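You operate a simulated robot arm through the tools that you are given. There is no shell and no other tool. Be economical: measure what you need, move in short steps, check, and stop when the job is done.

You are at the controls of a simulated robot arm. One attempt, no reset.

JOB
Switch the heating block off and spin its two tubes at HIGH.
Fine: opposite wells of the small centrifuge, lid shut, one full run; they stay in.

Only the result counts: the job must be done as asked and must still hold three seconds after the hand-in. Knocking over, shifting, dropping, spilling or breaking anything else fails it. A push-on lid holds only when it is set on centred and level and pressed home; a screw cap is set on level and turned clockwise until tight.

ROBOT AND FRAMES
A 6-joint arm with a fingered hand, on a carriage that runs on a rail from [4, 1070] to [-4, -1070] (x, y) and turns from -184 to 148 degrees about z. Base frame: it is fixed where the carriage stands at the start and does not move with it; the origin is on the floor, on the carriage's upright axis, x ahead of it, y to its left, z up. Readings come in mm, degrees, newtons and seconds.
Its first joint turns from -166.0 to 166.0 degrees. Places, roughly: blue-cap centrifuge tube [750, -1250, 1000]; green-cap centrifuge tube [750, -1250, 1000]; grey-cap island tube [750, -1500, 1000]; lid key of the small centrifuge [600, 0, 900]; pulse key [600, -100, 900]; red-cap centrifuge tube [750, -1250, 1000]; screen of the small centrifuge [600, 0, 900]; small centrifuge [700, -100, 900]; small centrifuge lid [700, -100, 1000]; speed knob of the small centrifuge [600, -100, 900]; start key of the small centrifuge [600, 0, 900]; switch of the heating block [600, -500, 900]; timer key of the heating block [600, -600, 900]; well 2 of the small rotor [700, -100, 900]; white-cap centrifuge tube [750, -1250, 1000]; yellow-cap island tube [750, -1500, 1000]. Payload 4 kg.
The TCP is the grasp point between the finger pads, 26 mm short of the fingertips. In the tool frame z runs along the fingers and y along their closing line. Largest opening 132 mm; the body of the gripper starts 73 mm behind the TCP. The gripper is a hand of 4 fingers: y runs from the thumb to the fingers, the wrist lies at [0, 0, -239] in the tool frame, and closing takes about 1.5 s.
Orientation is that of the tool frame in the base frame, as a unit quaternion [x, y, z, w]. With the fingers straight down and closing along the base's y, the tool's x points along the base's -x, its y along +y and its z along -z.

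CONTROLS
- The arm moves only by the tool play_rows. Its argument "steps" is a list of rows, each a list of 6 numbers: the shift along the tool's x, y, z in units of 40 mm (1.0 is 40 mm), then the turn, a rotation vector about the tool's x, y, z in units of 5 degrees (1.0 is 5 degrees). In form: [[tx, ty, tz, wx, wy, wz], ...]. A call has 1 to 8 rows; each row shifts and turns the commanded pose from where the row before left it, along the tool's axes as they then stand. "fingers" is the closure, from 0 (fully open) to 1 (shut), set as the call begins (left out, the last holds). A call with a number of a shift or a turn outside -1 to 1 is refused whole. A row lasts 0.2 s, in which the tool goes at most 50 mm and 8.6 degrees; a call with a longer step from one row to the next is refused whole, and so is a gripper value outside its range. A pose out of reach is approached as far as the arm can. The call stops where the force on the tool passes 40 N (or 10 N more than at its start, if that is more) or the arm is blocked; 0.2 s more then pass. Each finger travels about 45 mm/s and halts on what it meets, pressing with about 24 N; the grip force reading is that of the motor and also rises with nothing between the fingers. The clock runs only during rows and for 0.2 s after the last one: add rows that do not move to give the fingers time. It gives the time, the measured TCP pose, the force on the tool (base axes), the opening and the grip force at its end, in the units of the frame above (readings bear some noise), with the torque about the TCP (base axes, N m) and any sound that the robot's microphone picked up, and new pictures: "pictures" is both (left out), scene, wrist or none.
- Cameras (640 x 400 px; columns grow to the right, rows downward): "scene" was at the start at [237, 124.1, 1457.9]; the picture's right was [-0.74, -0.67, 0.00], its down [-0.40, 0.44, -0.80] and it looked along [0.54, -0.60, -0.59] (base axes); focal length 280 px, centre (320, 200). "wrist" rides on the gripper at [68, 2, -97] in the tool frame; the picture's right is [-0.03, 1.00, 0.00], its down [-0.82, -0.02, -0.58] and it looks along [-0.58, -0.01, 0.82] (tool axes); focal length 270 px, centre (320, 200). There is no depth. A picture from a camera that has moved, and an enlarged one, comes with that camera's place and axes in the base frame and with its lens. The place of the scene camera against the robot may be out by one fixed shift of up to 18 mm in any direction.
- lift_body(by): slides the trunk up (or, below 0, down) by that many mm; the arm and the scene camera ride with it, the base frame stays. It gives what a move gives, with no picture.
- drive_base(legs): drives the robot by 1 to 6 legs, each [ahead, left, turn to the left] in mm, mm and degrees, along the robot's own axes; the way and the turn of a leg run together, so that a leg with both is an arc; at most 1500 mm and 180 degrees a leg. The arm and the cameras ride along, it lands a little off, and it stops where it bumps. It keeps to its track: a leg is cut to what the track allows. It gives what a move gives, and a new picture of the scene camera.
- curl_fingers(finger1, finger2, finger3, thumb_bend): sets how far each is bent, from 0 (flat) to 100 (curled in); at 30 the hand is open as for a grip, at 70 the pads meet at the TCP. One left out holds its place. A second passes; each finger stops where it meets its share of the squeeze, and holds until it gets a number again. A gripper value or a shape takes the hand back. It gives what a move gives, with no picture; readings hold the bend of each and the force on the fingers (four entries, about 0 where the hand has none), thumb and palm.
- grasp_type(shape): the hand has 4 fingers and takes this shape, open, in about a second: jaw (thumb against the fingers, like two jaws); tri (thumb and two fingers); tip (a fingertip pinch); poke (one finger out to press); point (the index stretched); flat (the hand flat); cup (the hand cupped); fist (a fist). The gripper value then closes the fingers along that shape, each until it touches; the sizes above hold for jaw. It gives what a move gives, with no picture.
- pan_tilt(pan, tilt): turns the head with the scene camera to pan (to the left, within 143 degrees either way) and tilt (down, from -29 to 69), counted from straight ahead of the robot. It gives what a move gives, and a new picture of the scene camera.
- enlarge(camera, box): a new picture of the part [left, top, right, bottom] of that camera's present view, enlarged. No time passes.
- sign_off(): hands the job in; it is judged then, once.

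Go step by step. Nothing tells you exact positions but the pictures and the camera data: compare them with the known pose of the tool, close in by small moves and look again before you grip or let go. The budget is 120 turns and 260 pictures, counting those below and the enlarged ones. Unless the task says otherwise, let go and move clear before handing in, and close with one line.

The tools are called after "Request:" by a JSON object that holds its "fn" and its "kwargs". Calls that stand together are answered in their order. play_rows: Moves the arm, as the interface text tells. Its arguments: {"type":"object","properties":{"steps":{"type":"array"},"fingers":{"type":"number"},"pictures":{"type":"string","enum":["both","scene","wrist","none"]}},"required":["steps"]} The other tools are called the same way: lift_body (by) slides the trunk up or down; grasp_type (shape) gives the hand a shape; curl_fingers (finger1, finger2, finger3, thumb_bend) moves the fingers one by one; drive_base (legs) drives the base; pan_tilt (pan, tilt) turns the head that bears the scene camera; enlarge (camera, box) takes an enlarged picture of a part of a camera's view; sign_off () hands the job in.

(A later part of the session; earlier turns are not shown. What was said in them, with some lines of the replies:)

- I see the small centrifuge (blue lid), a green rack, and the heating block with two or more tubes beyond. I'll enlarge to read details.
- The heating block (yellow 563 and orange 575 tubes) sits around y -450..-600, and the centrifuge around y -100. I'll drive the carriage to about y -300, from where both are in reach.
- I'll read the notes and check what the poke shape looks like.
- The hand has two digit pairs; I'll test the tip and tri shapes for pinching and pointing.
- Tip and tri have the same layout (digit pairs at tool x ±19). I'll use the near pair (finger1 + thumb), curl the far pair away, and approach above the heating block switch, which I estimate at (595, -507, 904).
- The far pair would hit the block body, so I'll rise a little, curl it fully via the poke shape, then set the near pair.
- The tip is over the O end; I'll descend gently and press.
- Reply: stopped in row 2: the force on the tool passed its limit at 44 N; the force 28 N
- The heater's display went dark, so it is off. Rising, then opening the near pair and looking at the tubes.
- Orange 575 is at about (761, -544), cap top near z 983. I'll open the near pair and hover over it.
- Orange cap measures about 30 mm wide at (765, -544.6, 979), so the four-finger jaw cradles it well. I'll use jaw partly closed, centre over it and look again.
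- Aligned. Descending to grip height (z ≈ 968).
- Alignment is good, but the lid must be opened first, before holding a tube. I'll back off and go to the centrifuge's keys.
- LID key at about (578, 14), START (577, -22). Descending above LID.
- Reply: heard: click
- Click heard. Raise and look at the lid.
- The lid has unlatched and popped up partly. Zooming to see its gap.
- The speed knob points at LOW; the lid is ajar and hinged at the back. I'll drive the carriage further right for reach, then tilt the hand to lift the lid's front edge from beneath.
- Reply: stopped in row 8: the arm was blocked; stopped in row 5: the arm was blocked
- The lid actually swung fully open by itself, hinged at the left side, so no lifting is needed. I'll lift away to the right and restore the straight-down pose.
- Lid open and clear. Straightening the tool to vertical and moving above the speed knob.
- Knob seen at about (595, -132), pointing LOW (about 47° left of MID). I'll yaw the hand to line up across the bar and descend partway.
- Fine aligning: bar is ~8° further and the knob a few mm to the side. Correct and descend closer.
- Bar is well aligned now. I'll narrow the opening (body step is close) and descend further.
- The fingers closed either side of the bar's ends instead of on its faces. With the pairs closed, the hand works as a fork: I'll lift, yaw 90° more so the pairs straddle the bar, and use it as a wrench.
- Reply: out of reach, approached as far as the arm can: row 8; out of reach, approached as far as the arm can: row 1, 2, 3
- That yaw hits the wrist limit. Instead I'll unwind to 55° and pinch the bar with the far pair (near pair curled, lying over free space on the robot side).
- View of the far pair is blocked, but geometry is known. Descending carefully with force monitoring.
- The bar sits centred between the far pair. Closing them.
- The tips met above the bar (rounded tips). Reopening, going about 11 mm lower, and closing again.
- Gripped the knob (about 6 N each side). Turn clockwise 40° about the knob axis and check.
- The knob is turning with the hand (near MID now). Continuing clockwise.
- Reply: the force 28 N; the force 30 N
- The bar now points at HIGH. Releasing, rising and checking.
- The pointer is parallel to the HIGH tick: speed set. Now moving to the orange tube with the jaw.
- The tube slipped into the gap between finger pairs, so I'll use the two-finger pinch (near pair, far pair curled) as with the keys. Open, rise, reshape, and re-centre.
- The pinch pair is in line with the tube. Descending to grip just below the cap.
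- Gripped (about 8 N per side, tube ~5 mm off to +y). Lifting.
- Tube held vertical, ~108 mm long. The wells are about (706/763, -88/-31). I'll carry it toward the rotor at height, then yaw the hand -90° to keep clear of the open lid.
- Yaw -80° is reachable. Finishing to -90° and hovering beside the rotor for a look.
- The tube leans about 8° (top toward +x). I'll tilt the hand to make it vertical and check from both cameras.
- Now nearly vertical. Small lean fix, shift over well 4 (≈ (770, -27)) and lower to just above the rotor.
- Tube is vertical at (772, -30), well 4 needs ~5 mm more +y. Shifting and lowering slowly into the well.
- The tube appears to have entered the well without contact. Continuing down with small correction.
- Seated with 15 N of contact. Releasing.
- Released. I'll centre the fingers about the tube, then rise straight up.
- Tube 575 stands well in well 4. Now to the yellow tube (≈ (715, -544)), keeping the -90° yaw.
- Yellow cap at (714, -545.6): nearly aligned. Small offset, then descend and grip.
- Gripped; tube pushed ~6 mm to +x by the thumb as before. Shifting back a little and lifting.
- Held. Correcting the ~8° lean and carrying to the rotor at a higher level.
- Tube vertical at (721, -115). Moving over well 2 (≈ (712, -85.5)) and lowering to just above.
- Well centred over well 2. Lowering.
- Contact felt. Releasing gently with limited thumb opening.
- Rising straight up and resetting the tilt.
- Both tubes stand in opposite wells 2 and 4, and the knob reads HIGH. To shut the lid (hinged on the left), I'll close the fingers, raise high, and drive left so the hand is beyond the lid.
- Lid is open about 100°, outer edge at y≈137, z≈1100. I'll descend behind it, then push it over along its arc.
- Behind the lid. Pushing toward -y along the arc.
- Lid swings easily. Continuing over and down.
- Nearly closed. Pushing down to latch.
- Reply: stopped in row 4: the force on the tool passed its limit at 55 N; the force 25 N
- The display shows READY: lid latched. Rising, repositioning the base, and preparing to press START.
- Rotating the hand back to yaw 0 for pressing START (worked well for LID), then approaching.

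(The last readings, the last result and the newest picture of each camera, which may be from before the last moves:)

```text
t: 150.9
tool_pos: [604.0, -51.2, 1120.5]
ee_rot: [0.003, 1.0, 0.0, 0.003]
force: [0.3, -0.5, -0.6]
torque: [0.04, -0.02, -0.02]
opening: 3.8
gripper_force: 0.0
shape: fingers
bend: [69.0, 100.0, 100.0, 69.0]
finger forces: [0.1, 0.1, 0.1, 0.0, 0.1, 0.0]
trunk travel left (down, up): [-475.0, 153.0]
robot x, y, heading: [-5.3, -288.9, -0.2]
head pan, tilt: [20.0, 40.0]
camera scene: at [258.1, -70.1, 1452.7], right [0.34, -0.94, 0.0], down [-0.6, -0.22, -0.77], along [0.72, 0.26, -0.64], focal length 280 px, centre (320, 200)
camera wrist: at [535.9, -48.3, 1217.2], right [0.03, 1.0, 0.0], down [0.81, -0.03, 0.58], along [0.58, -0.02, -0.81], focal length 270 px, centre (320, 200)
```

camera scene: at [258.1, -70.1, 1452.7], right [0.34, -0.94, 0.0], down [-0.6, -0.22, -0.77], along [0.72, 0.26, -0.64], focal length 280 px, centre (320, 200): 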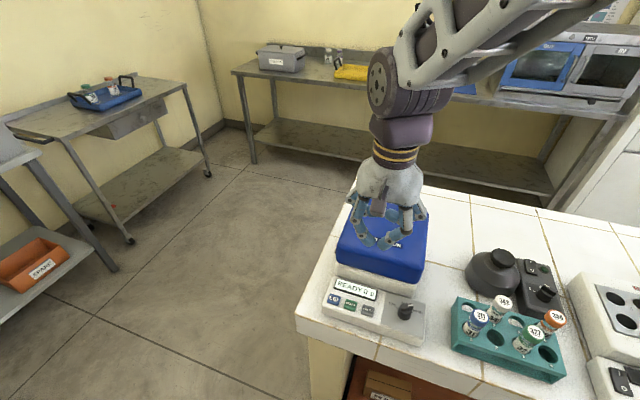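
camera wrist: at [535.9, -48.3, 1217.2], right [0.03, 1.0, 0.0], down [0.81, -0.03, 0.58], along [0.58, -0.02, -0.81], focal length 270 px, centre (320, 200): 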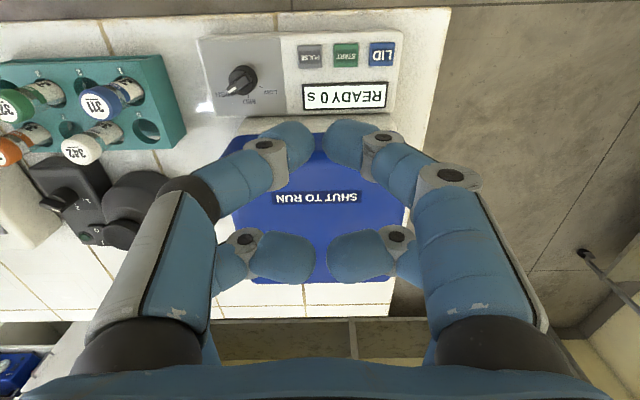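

START at (576, -22). Moving over it and lowering.

Request:
{"fn": "play_rows", "kwargs": {"steps": [[0.2, 0.78, 0, 0, 0, 0], [0, 0, 1, 0, 0, 0], [0, 0, 1, 0, 0, 0], [0, 0, 1, 0, 0, 0], [0, 0, 1, 0, 0, 0]], "pictures": "wrist"}}

Request:
{"fn": "enlarge", "kwargs": {"camera": "wrist", "box": [220, 60, 420, 200]}}

```text
t: 152.1
tool_pos: [597.1, -21.1, 960.3]
ee_rot: [0.004, 1.0, 0.0, 0.005]
force: [-0.2, -0.2, 0.2]
torque: [0.0, -0.02, 0.03]
opening: 3.9
gripper_force: 0.1
shape: fingers
bend: [69.0, 100.0, 100.0, 69.0]
finger forces: [0.1, 0.0, 0.0, 0.0, 0.0, 0.1]
trunk travel left (down, up): [-475.0, 153.0]
robot x, y, heading: [-3.3, -288.3, -0.2]
head pan, tilt: [20.0, 40.0]
camera wrist: at [529.4, -17.5, 1057.6], right [0.03, 1.0, 0.0], down [0.81, -0.03, 0.58], along [0.58, -0.02, -0.81], focal length 270 px, centre (320, 200)
```

wrist: 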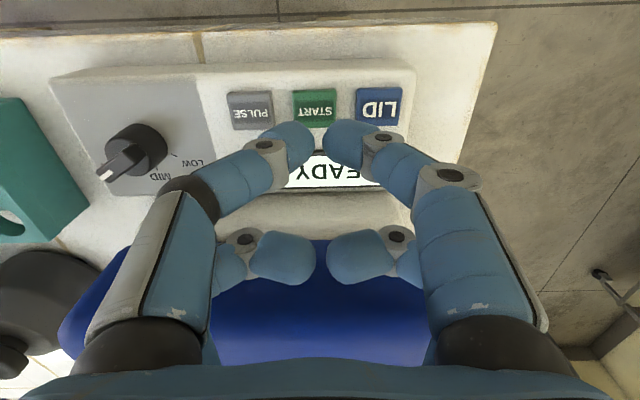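

```text
2.86 times, centred on (320, 130) of wrist
camera zoom: at [529.4, -17.5, 1057.6], right [0.03, 1.0, 0.0], down [0.81, -0.03, 0.58], along [0.58, -0.02, -0.81], focal length 772 px, centre (320, 400)
```

zoom: 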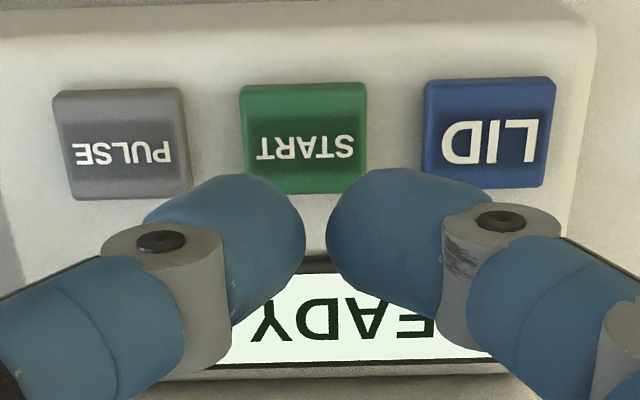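

Request:
{"fn": "play_rows", "kwargs": {"steps": [[0.03, -0.03, 0.3, 0, 0, 0], [0, 0, 0.25, 0, 0, 0], [0, 0, 0.1, 0, 0, 0], [0, 0, 0.1, 0, 0, 0], [0, 0, 0.1, 0, 0, 0], [0, 0, 0.1, 0, 0, 0]], "pictures": "wrist"}}

```text
t: 153.5
tool_pos: [597.3, -22.7, 922.6]
ee_rot: [0.004, 1.0, 0.0, 0.004]
force: [-0.4, -0.4, 1.6]
torque: [-0.05, 0.05, -0.01]
opening: 3.8
gripper_force: 0.6
shape: fingers
bend: [69.0, 100.0, 100.0, 69.0]
finger forces: [0.4, 0.1, 0.1, 0.0, 1.1, 0.0]
trunk travel left (down, up): [-475.0, 153.0]
robot x, y, heading: [-0.5, -286.3, -0.1]
head pan, tilt: [20.0, 40.0]
heard: click
camera wrist: at [528.3, -18.9, 1019.5], right [0.03, 1.0, 0.0], down [0.81, -0.03, 0.58], along [0.58, -0.02, -0.81], focal length 270 px, centre (320, 200)
```

wrist: 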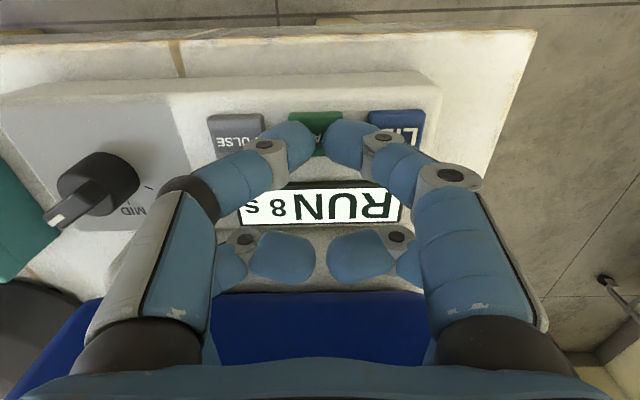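

Click, and the display shows "RUN 8 s". Rising clear and waiting out the run.

Request:
{"fn": "play_rows", "kwargs": {"steps": [[0, 0, -0.5, 0, 0, 0], [0, 0, -1, 0, 0, 0], [0, 0, -1, 0, 0, 0], [0, 0, -1, 0, 0, 0], [0, 0, -1, 0, 0, 0], [0, -1, 0, 0, 0, 0], [0, -1, 0, 0, 0, 0]], "pictures": "wrist"}}

Request:
{"fn": "play_rows", "kwargs": {"steps": [[0, -1, 0, 0, 0, 0], [0, -1, 0, 0, 0, 0], [0, 0, 0, 0, 0, 0], [0, 0, 0, 0, 0, 0], [0, 0, 0, 0, 0, 0], [0, 0, 0, 0, 0, 0], [0, 0, 0, 0, 0, 0], [0, 0, 0, 0, 0, 0]], "pictures": "none"}}

Request:
{"fn": "play_rows", "kwargs": {"steps": [[0, 0, 0, 0, 0, 0], [0, 0, 0, 0, 0, 0], [0, 0, 0, 0, 0, 0], [0, 0, 0, 0, 0, 0], [0, 0, 0, 0, 0, 0], [0, 0, 0, 0, 0, 0], [0, 0, 0, 0, 0, 0], [0, 0, 0, 0, 0, 0]], "pictures": "none"}}

Request:
{"fn": "play_rows", "kwargs": {"steps": [[0, 0, 0, 0, 0, 0], [0, 0, 0, 0, 0, 0], [0, 0, 0, 0, 0, 0], [0, 0, 0, 0, 0, 0], [0, 0, 0, 0, 0, 0], [0, 0, 0, 0, 0, 0], [0, 0, 0, 0, 0, 0], [0, 0, 0, 0, 0, 0]]}}

Request:
{"fn": "enlarge", "kwargs": {"camera": "scene", "box": [310, 180, 440, 350]}}

```text
t: 155.1
tool_pos: [593.1, -102.7, 1103.0]
ee_rot: [0.003, 1.0, 0.0, 0.003]
force: [-0.4, 0.3, 0.4]
torque: [-0.04, 0.06, -0.03]
opening: 3.7
gripper_force: 0.1
shape: fingers
bend: [69.0, 100.0, 100.0, 69.0]
finger forces: [0.1, 0.1, 0.1, 0.0, 0.0, 0.1]
trunk travel left (down, up): [-475.0, 153.0]
robot x, y, heading: [1.6, -284.0, -0.3]
head pan, tilt: [20.0, 40.0]
camera wrist: at [525.7, -98.8, 1200.4], right [0.03, 1.0, 0.0], down [0.81, -0.03, 0.58], along [0.58, -0.02, -0.81], focal length 270 px, centre (320, 200)
```

wrist: 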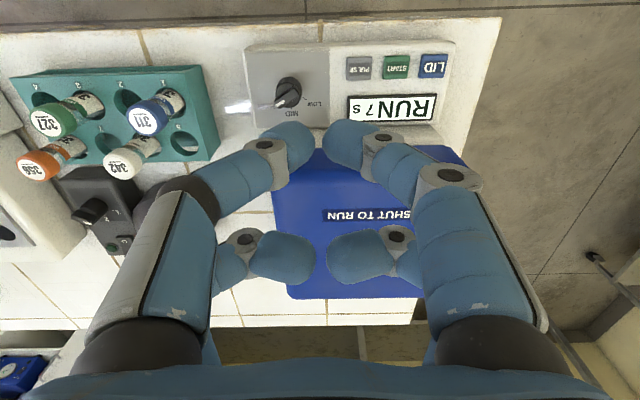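

```text
t: 156.9
tool_pos: [593.1, -181.8, 1100.6]
ee_rot: [0.003, 1.0, 0.0, 0.004]
force: [0.0, -0.5, -0.6]
torque: [0.0, -0.02, 0.0]
opening: 3.6
gripper_force: 0.0
shape: fingers
bend: [69.0, 100.0, 100.0, 69.0]
finger forces: [0.0, 0.0, 0.0, 0.0, 0.0, 0.0]
trunk travel left (down, up): [-475.0, 153.0]
robot x, y, heading: [-6.0, -284.4, -0.3]
head pan, tilt: [20.0, 40.0]
```

```text
t: 158.7
tool_pos: [593.6, -180.8, 1101.5]
ee_rot: [0.004, 1.0, -0.001, 0.004]
force: [-0.2, 0.6, -0.1]
torque: [0.01, 0.01, 0.02]
opening: 4.1
gripper_force: 0.1
shape: fingers
bend: [69.0, 100.0, 100.0, 69.0]
finger forces: [0.1, 0.0, 0.0, 0.0, 0.0, 0.0]
trunk travel left (down, up): [-475.0, 153.0]
robot x, y, heading: [0.2, -287.4, -0.2]
head pan, tilt: [20.0, 40.0]
```

```text
t: 160.5
tool_pos: [592.3, -181.4, 1101.5]
ee_rot: [0.004, 1.0, 0.0, 0.004]
force: [0.5, 0.2, 0.0]
torque: [-0.04, 0.0, 0.0]
opening: 3.8
gripper_force: 0.0
shape: fingers
bend: [69.0, 100.0, 100.0, 69.0]
finger forces: [0.0, 0.1, 0.1, 0.1, 0.1, 0.1]
trunk travel left (down, up): [-475.0, 153.0]
robot x, y, heading: [1.0, -286.1, -0.3]
head pan, tilt: [20.0, 40.0]
camera scene: at [258.1, -69.7, 1452.7], right [0.34, -0.94, 0.0], down [-0.6, -0.22, -0.77], along [0.72, 0.26, -0.64], focal length 280 px, centre (320, 200)
camera wrist: at [525.4, -178.2, 1199.4], right [0.03, 1.0, 0.0], down [0.81, -0.03, 0.58], along [0.58, -0.02, -0.81], focal length 270 px, centre (320, 200)
```

scene: 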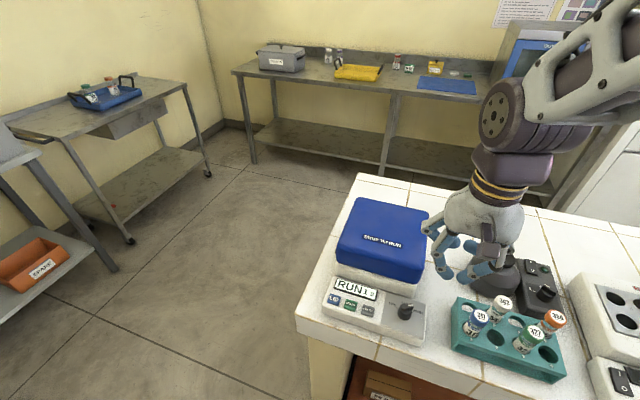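
wrist: 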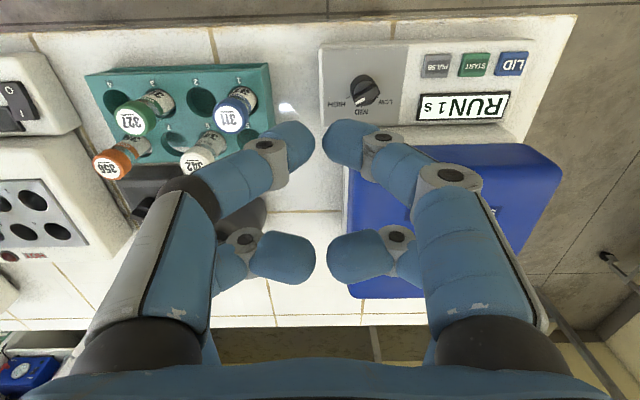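

```text
2.35 times, centred on (375, 265) of scene
camera zoom: at [258.1, -69.7, 1452.7], right [0.34, -0.94, 0.0], down [-0.6, -0.22, -0.77], along [0.72, 0.26, -0.64], focal length 658 px, centre (191, 47)
```

zoom: 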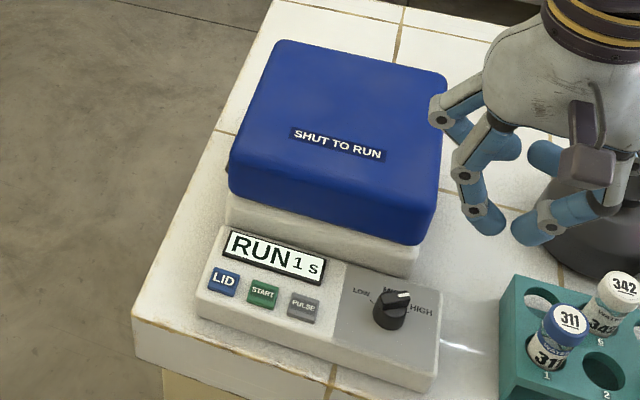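

RUN shows 1 s left. Waiting a few more seconds.

Request:
{"fn": "play_rows", "kwargs": {"steps": [[0, 0, 0, 0, 0, 0], [0, 0, 0, 0, 0, 0], [0, 0, 0, 0, 0, 0], [0, 0, 0, 0, 0, 0], [0, 0, 0, 0, 0, 0], [0, 0, 0, 0, 0, 0], [0, 0, 0, 0, 0, 0], [0, 0, 0, 0, 0, 0]], "pictures": "none"}}

Request:
{"fn": "play_rows", "kwargs": {"steps": [[0, 0, 0, 0, 0, 0], [0, 0, 0, 0, 0, 0], [0, 0, 0, 0, 0, 0], [0, 0, 0, 0, 0, 0], [0, 0, 0, 0, 0, 0], [0, 0, 0, 0, 0, 0], [0, 0, 0, 0, 0, 0], [0, 0, 0, 0, 0, 0]]}}

Request:
{"fn": "enlarge", "kwargs": {"camera": "scene", "box": [310, 180, 440, 350]}}

Request:
{"fn": "enlarge", "kwargs": {"camera": "wrist", "box": [0, 30, 240, 230]}}

```text
t: 162.3
tool_pos: [594.0, -180.9, 1103.0]
ee_rot: [0.003, 1.0, 0.0, 0.005]
force: [0.0, 0.2, 0.5]
torque: [-0.03, -0.01, 0.03]
opening: 4.1
gripper_force: 0.1
shape: fingers
bend: [69.0, 100.0, 100.0, 69.0]
finger forces: [0.0, 0.0, 0.0, 0.0, 0.0, 0.0]
trunk travel left (down, up): [-475.0, 153.0]
robot x, y, heading: [0.2, -288.6, -0.4]
head pan, tilt: [20.0, 40.0]
```

```text
t: 164.1
tool_pos: [593.7, -181.2, 1103.0]
ee_rot: [0.003, 1.0, 0.001, 0.004]
force: [-0.4, 0.0, 0.0]
torque: [0.01, 0.04, -0.03]
opening: 3.7
gripper_force: 0.0
shape: fingers
bend: [69.0, 100.0, 100.0, 69.0]
finger forces: [0.0, 0.1, 0.1, 0.0, 0.0, 0.1]
trunk travel left (down, up): [-475.0, 153.0]
robot x, y, heading: [-3.2, -285.3, 0.1]
head pan, tilt: [20.0, 40.0]
camera scene: at [258.1, -69.7, 1452.7], right [0.34, -0.94, 0.0], down [-0.6, -0.22, -0.77], along [0.72, 0.26, -0.64], focal length 280 px, centre (320, 200)
camera wrist: at [525.4, -178.2, 1199.4], right [0.03, 1.0, 0.0], down [0.81, -0.03, 0.58], along [0.58, -0.02, -0.81], focal length 270 px, centre (320, 200)
```

scene: 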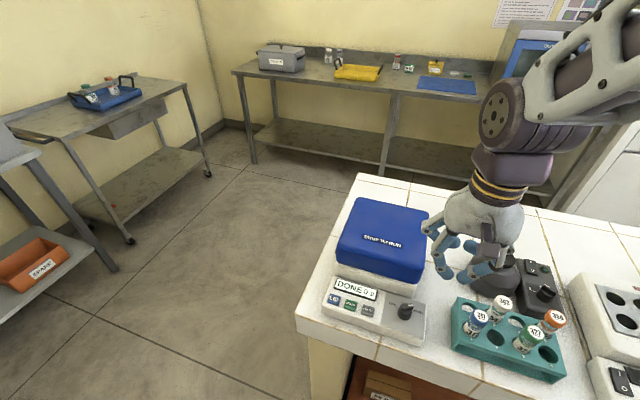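
wrist: 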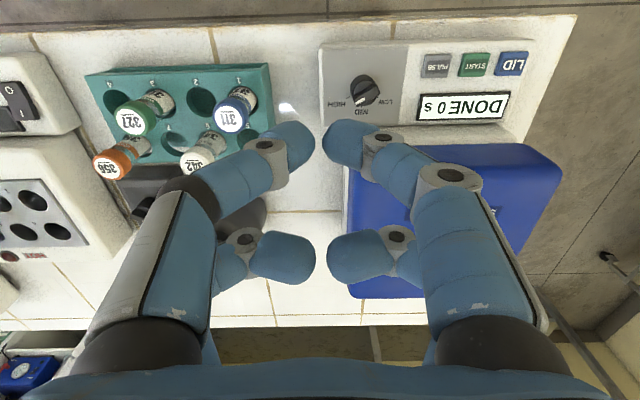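

```text
2.35 times, centred on (375, 265) of scene
camera zoom: at [258.1, -69.7, 1452.7], right [0.34, -0.94, 0.0], down [-0.6, -0.22, -0.77], along [0.72, 0.26, -0.64], focal length 658 px, centre (191, 47)
```

zoom: 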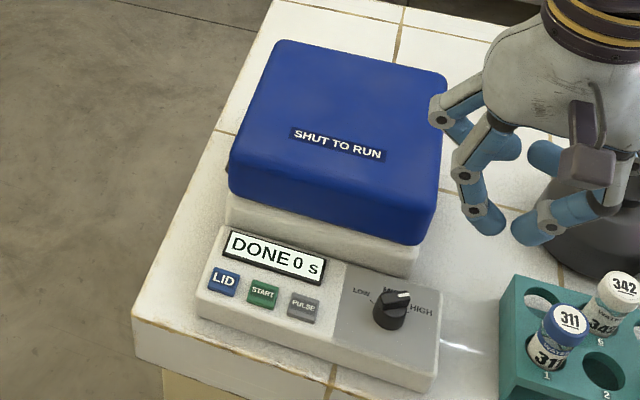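

```text
2.00 times, centred on (120, 130) of wrist
camera zoom: at [525.4, -178.2, 1199.4], right [0.03, 1.0, 0.0], down [0.81, -0.03, 0.58], along [0.58, -0.02, -0.81], focal length 541 px, centre (720, 340)
```

zoom: 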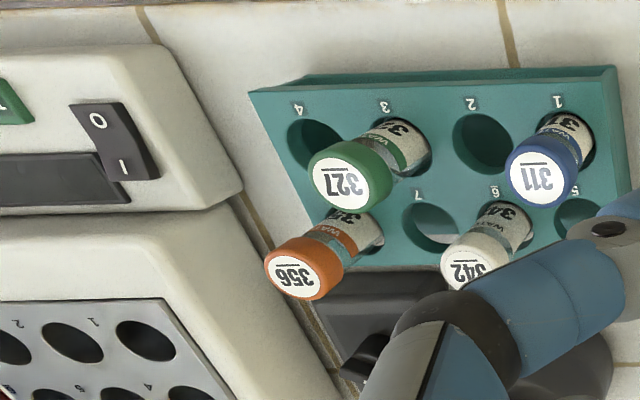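

The display shows DONE 0 s with the lid shut and the knob at HIGH. The heater is off and everything else is undisturbed, so I'm handing in.

Request:
{"fn": "sign_off", "kwargs": {}}

```text
The job is handed in.
```

The heating block is off, and its two tubes (563 and 575) have had one full run at HIGH. They are still in opposite wells 2 and 4 of the small centrifuge, with the lid shut and the display showing DONE.
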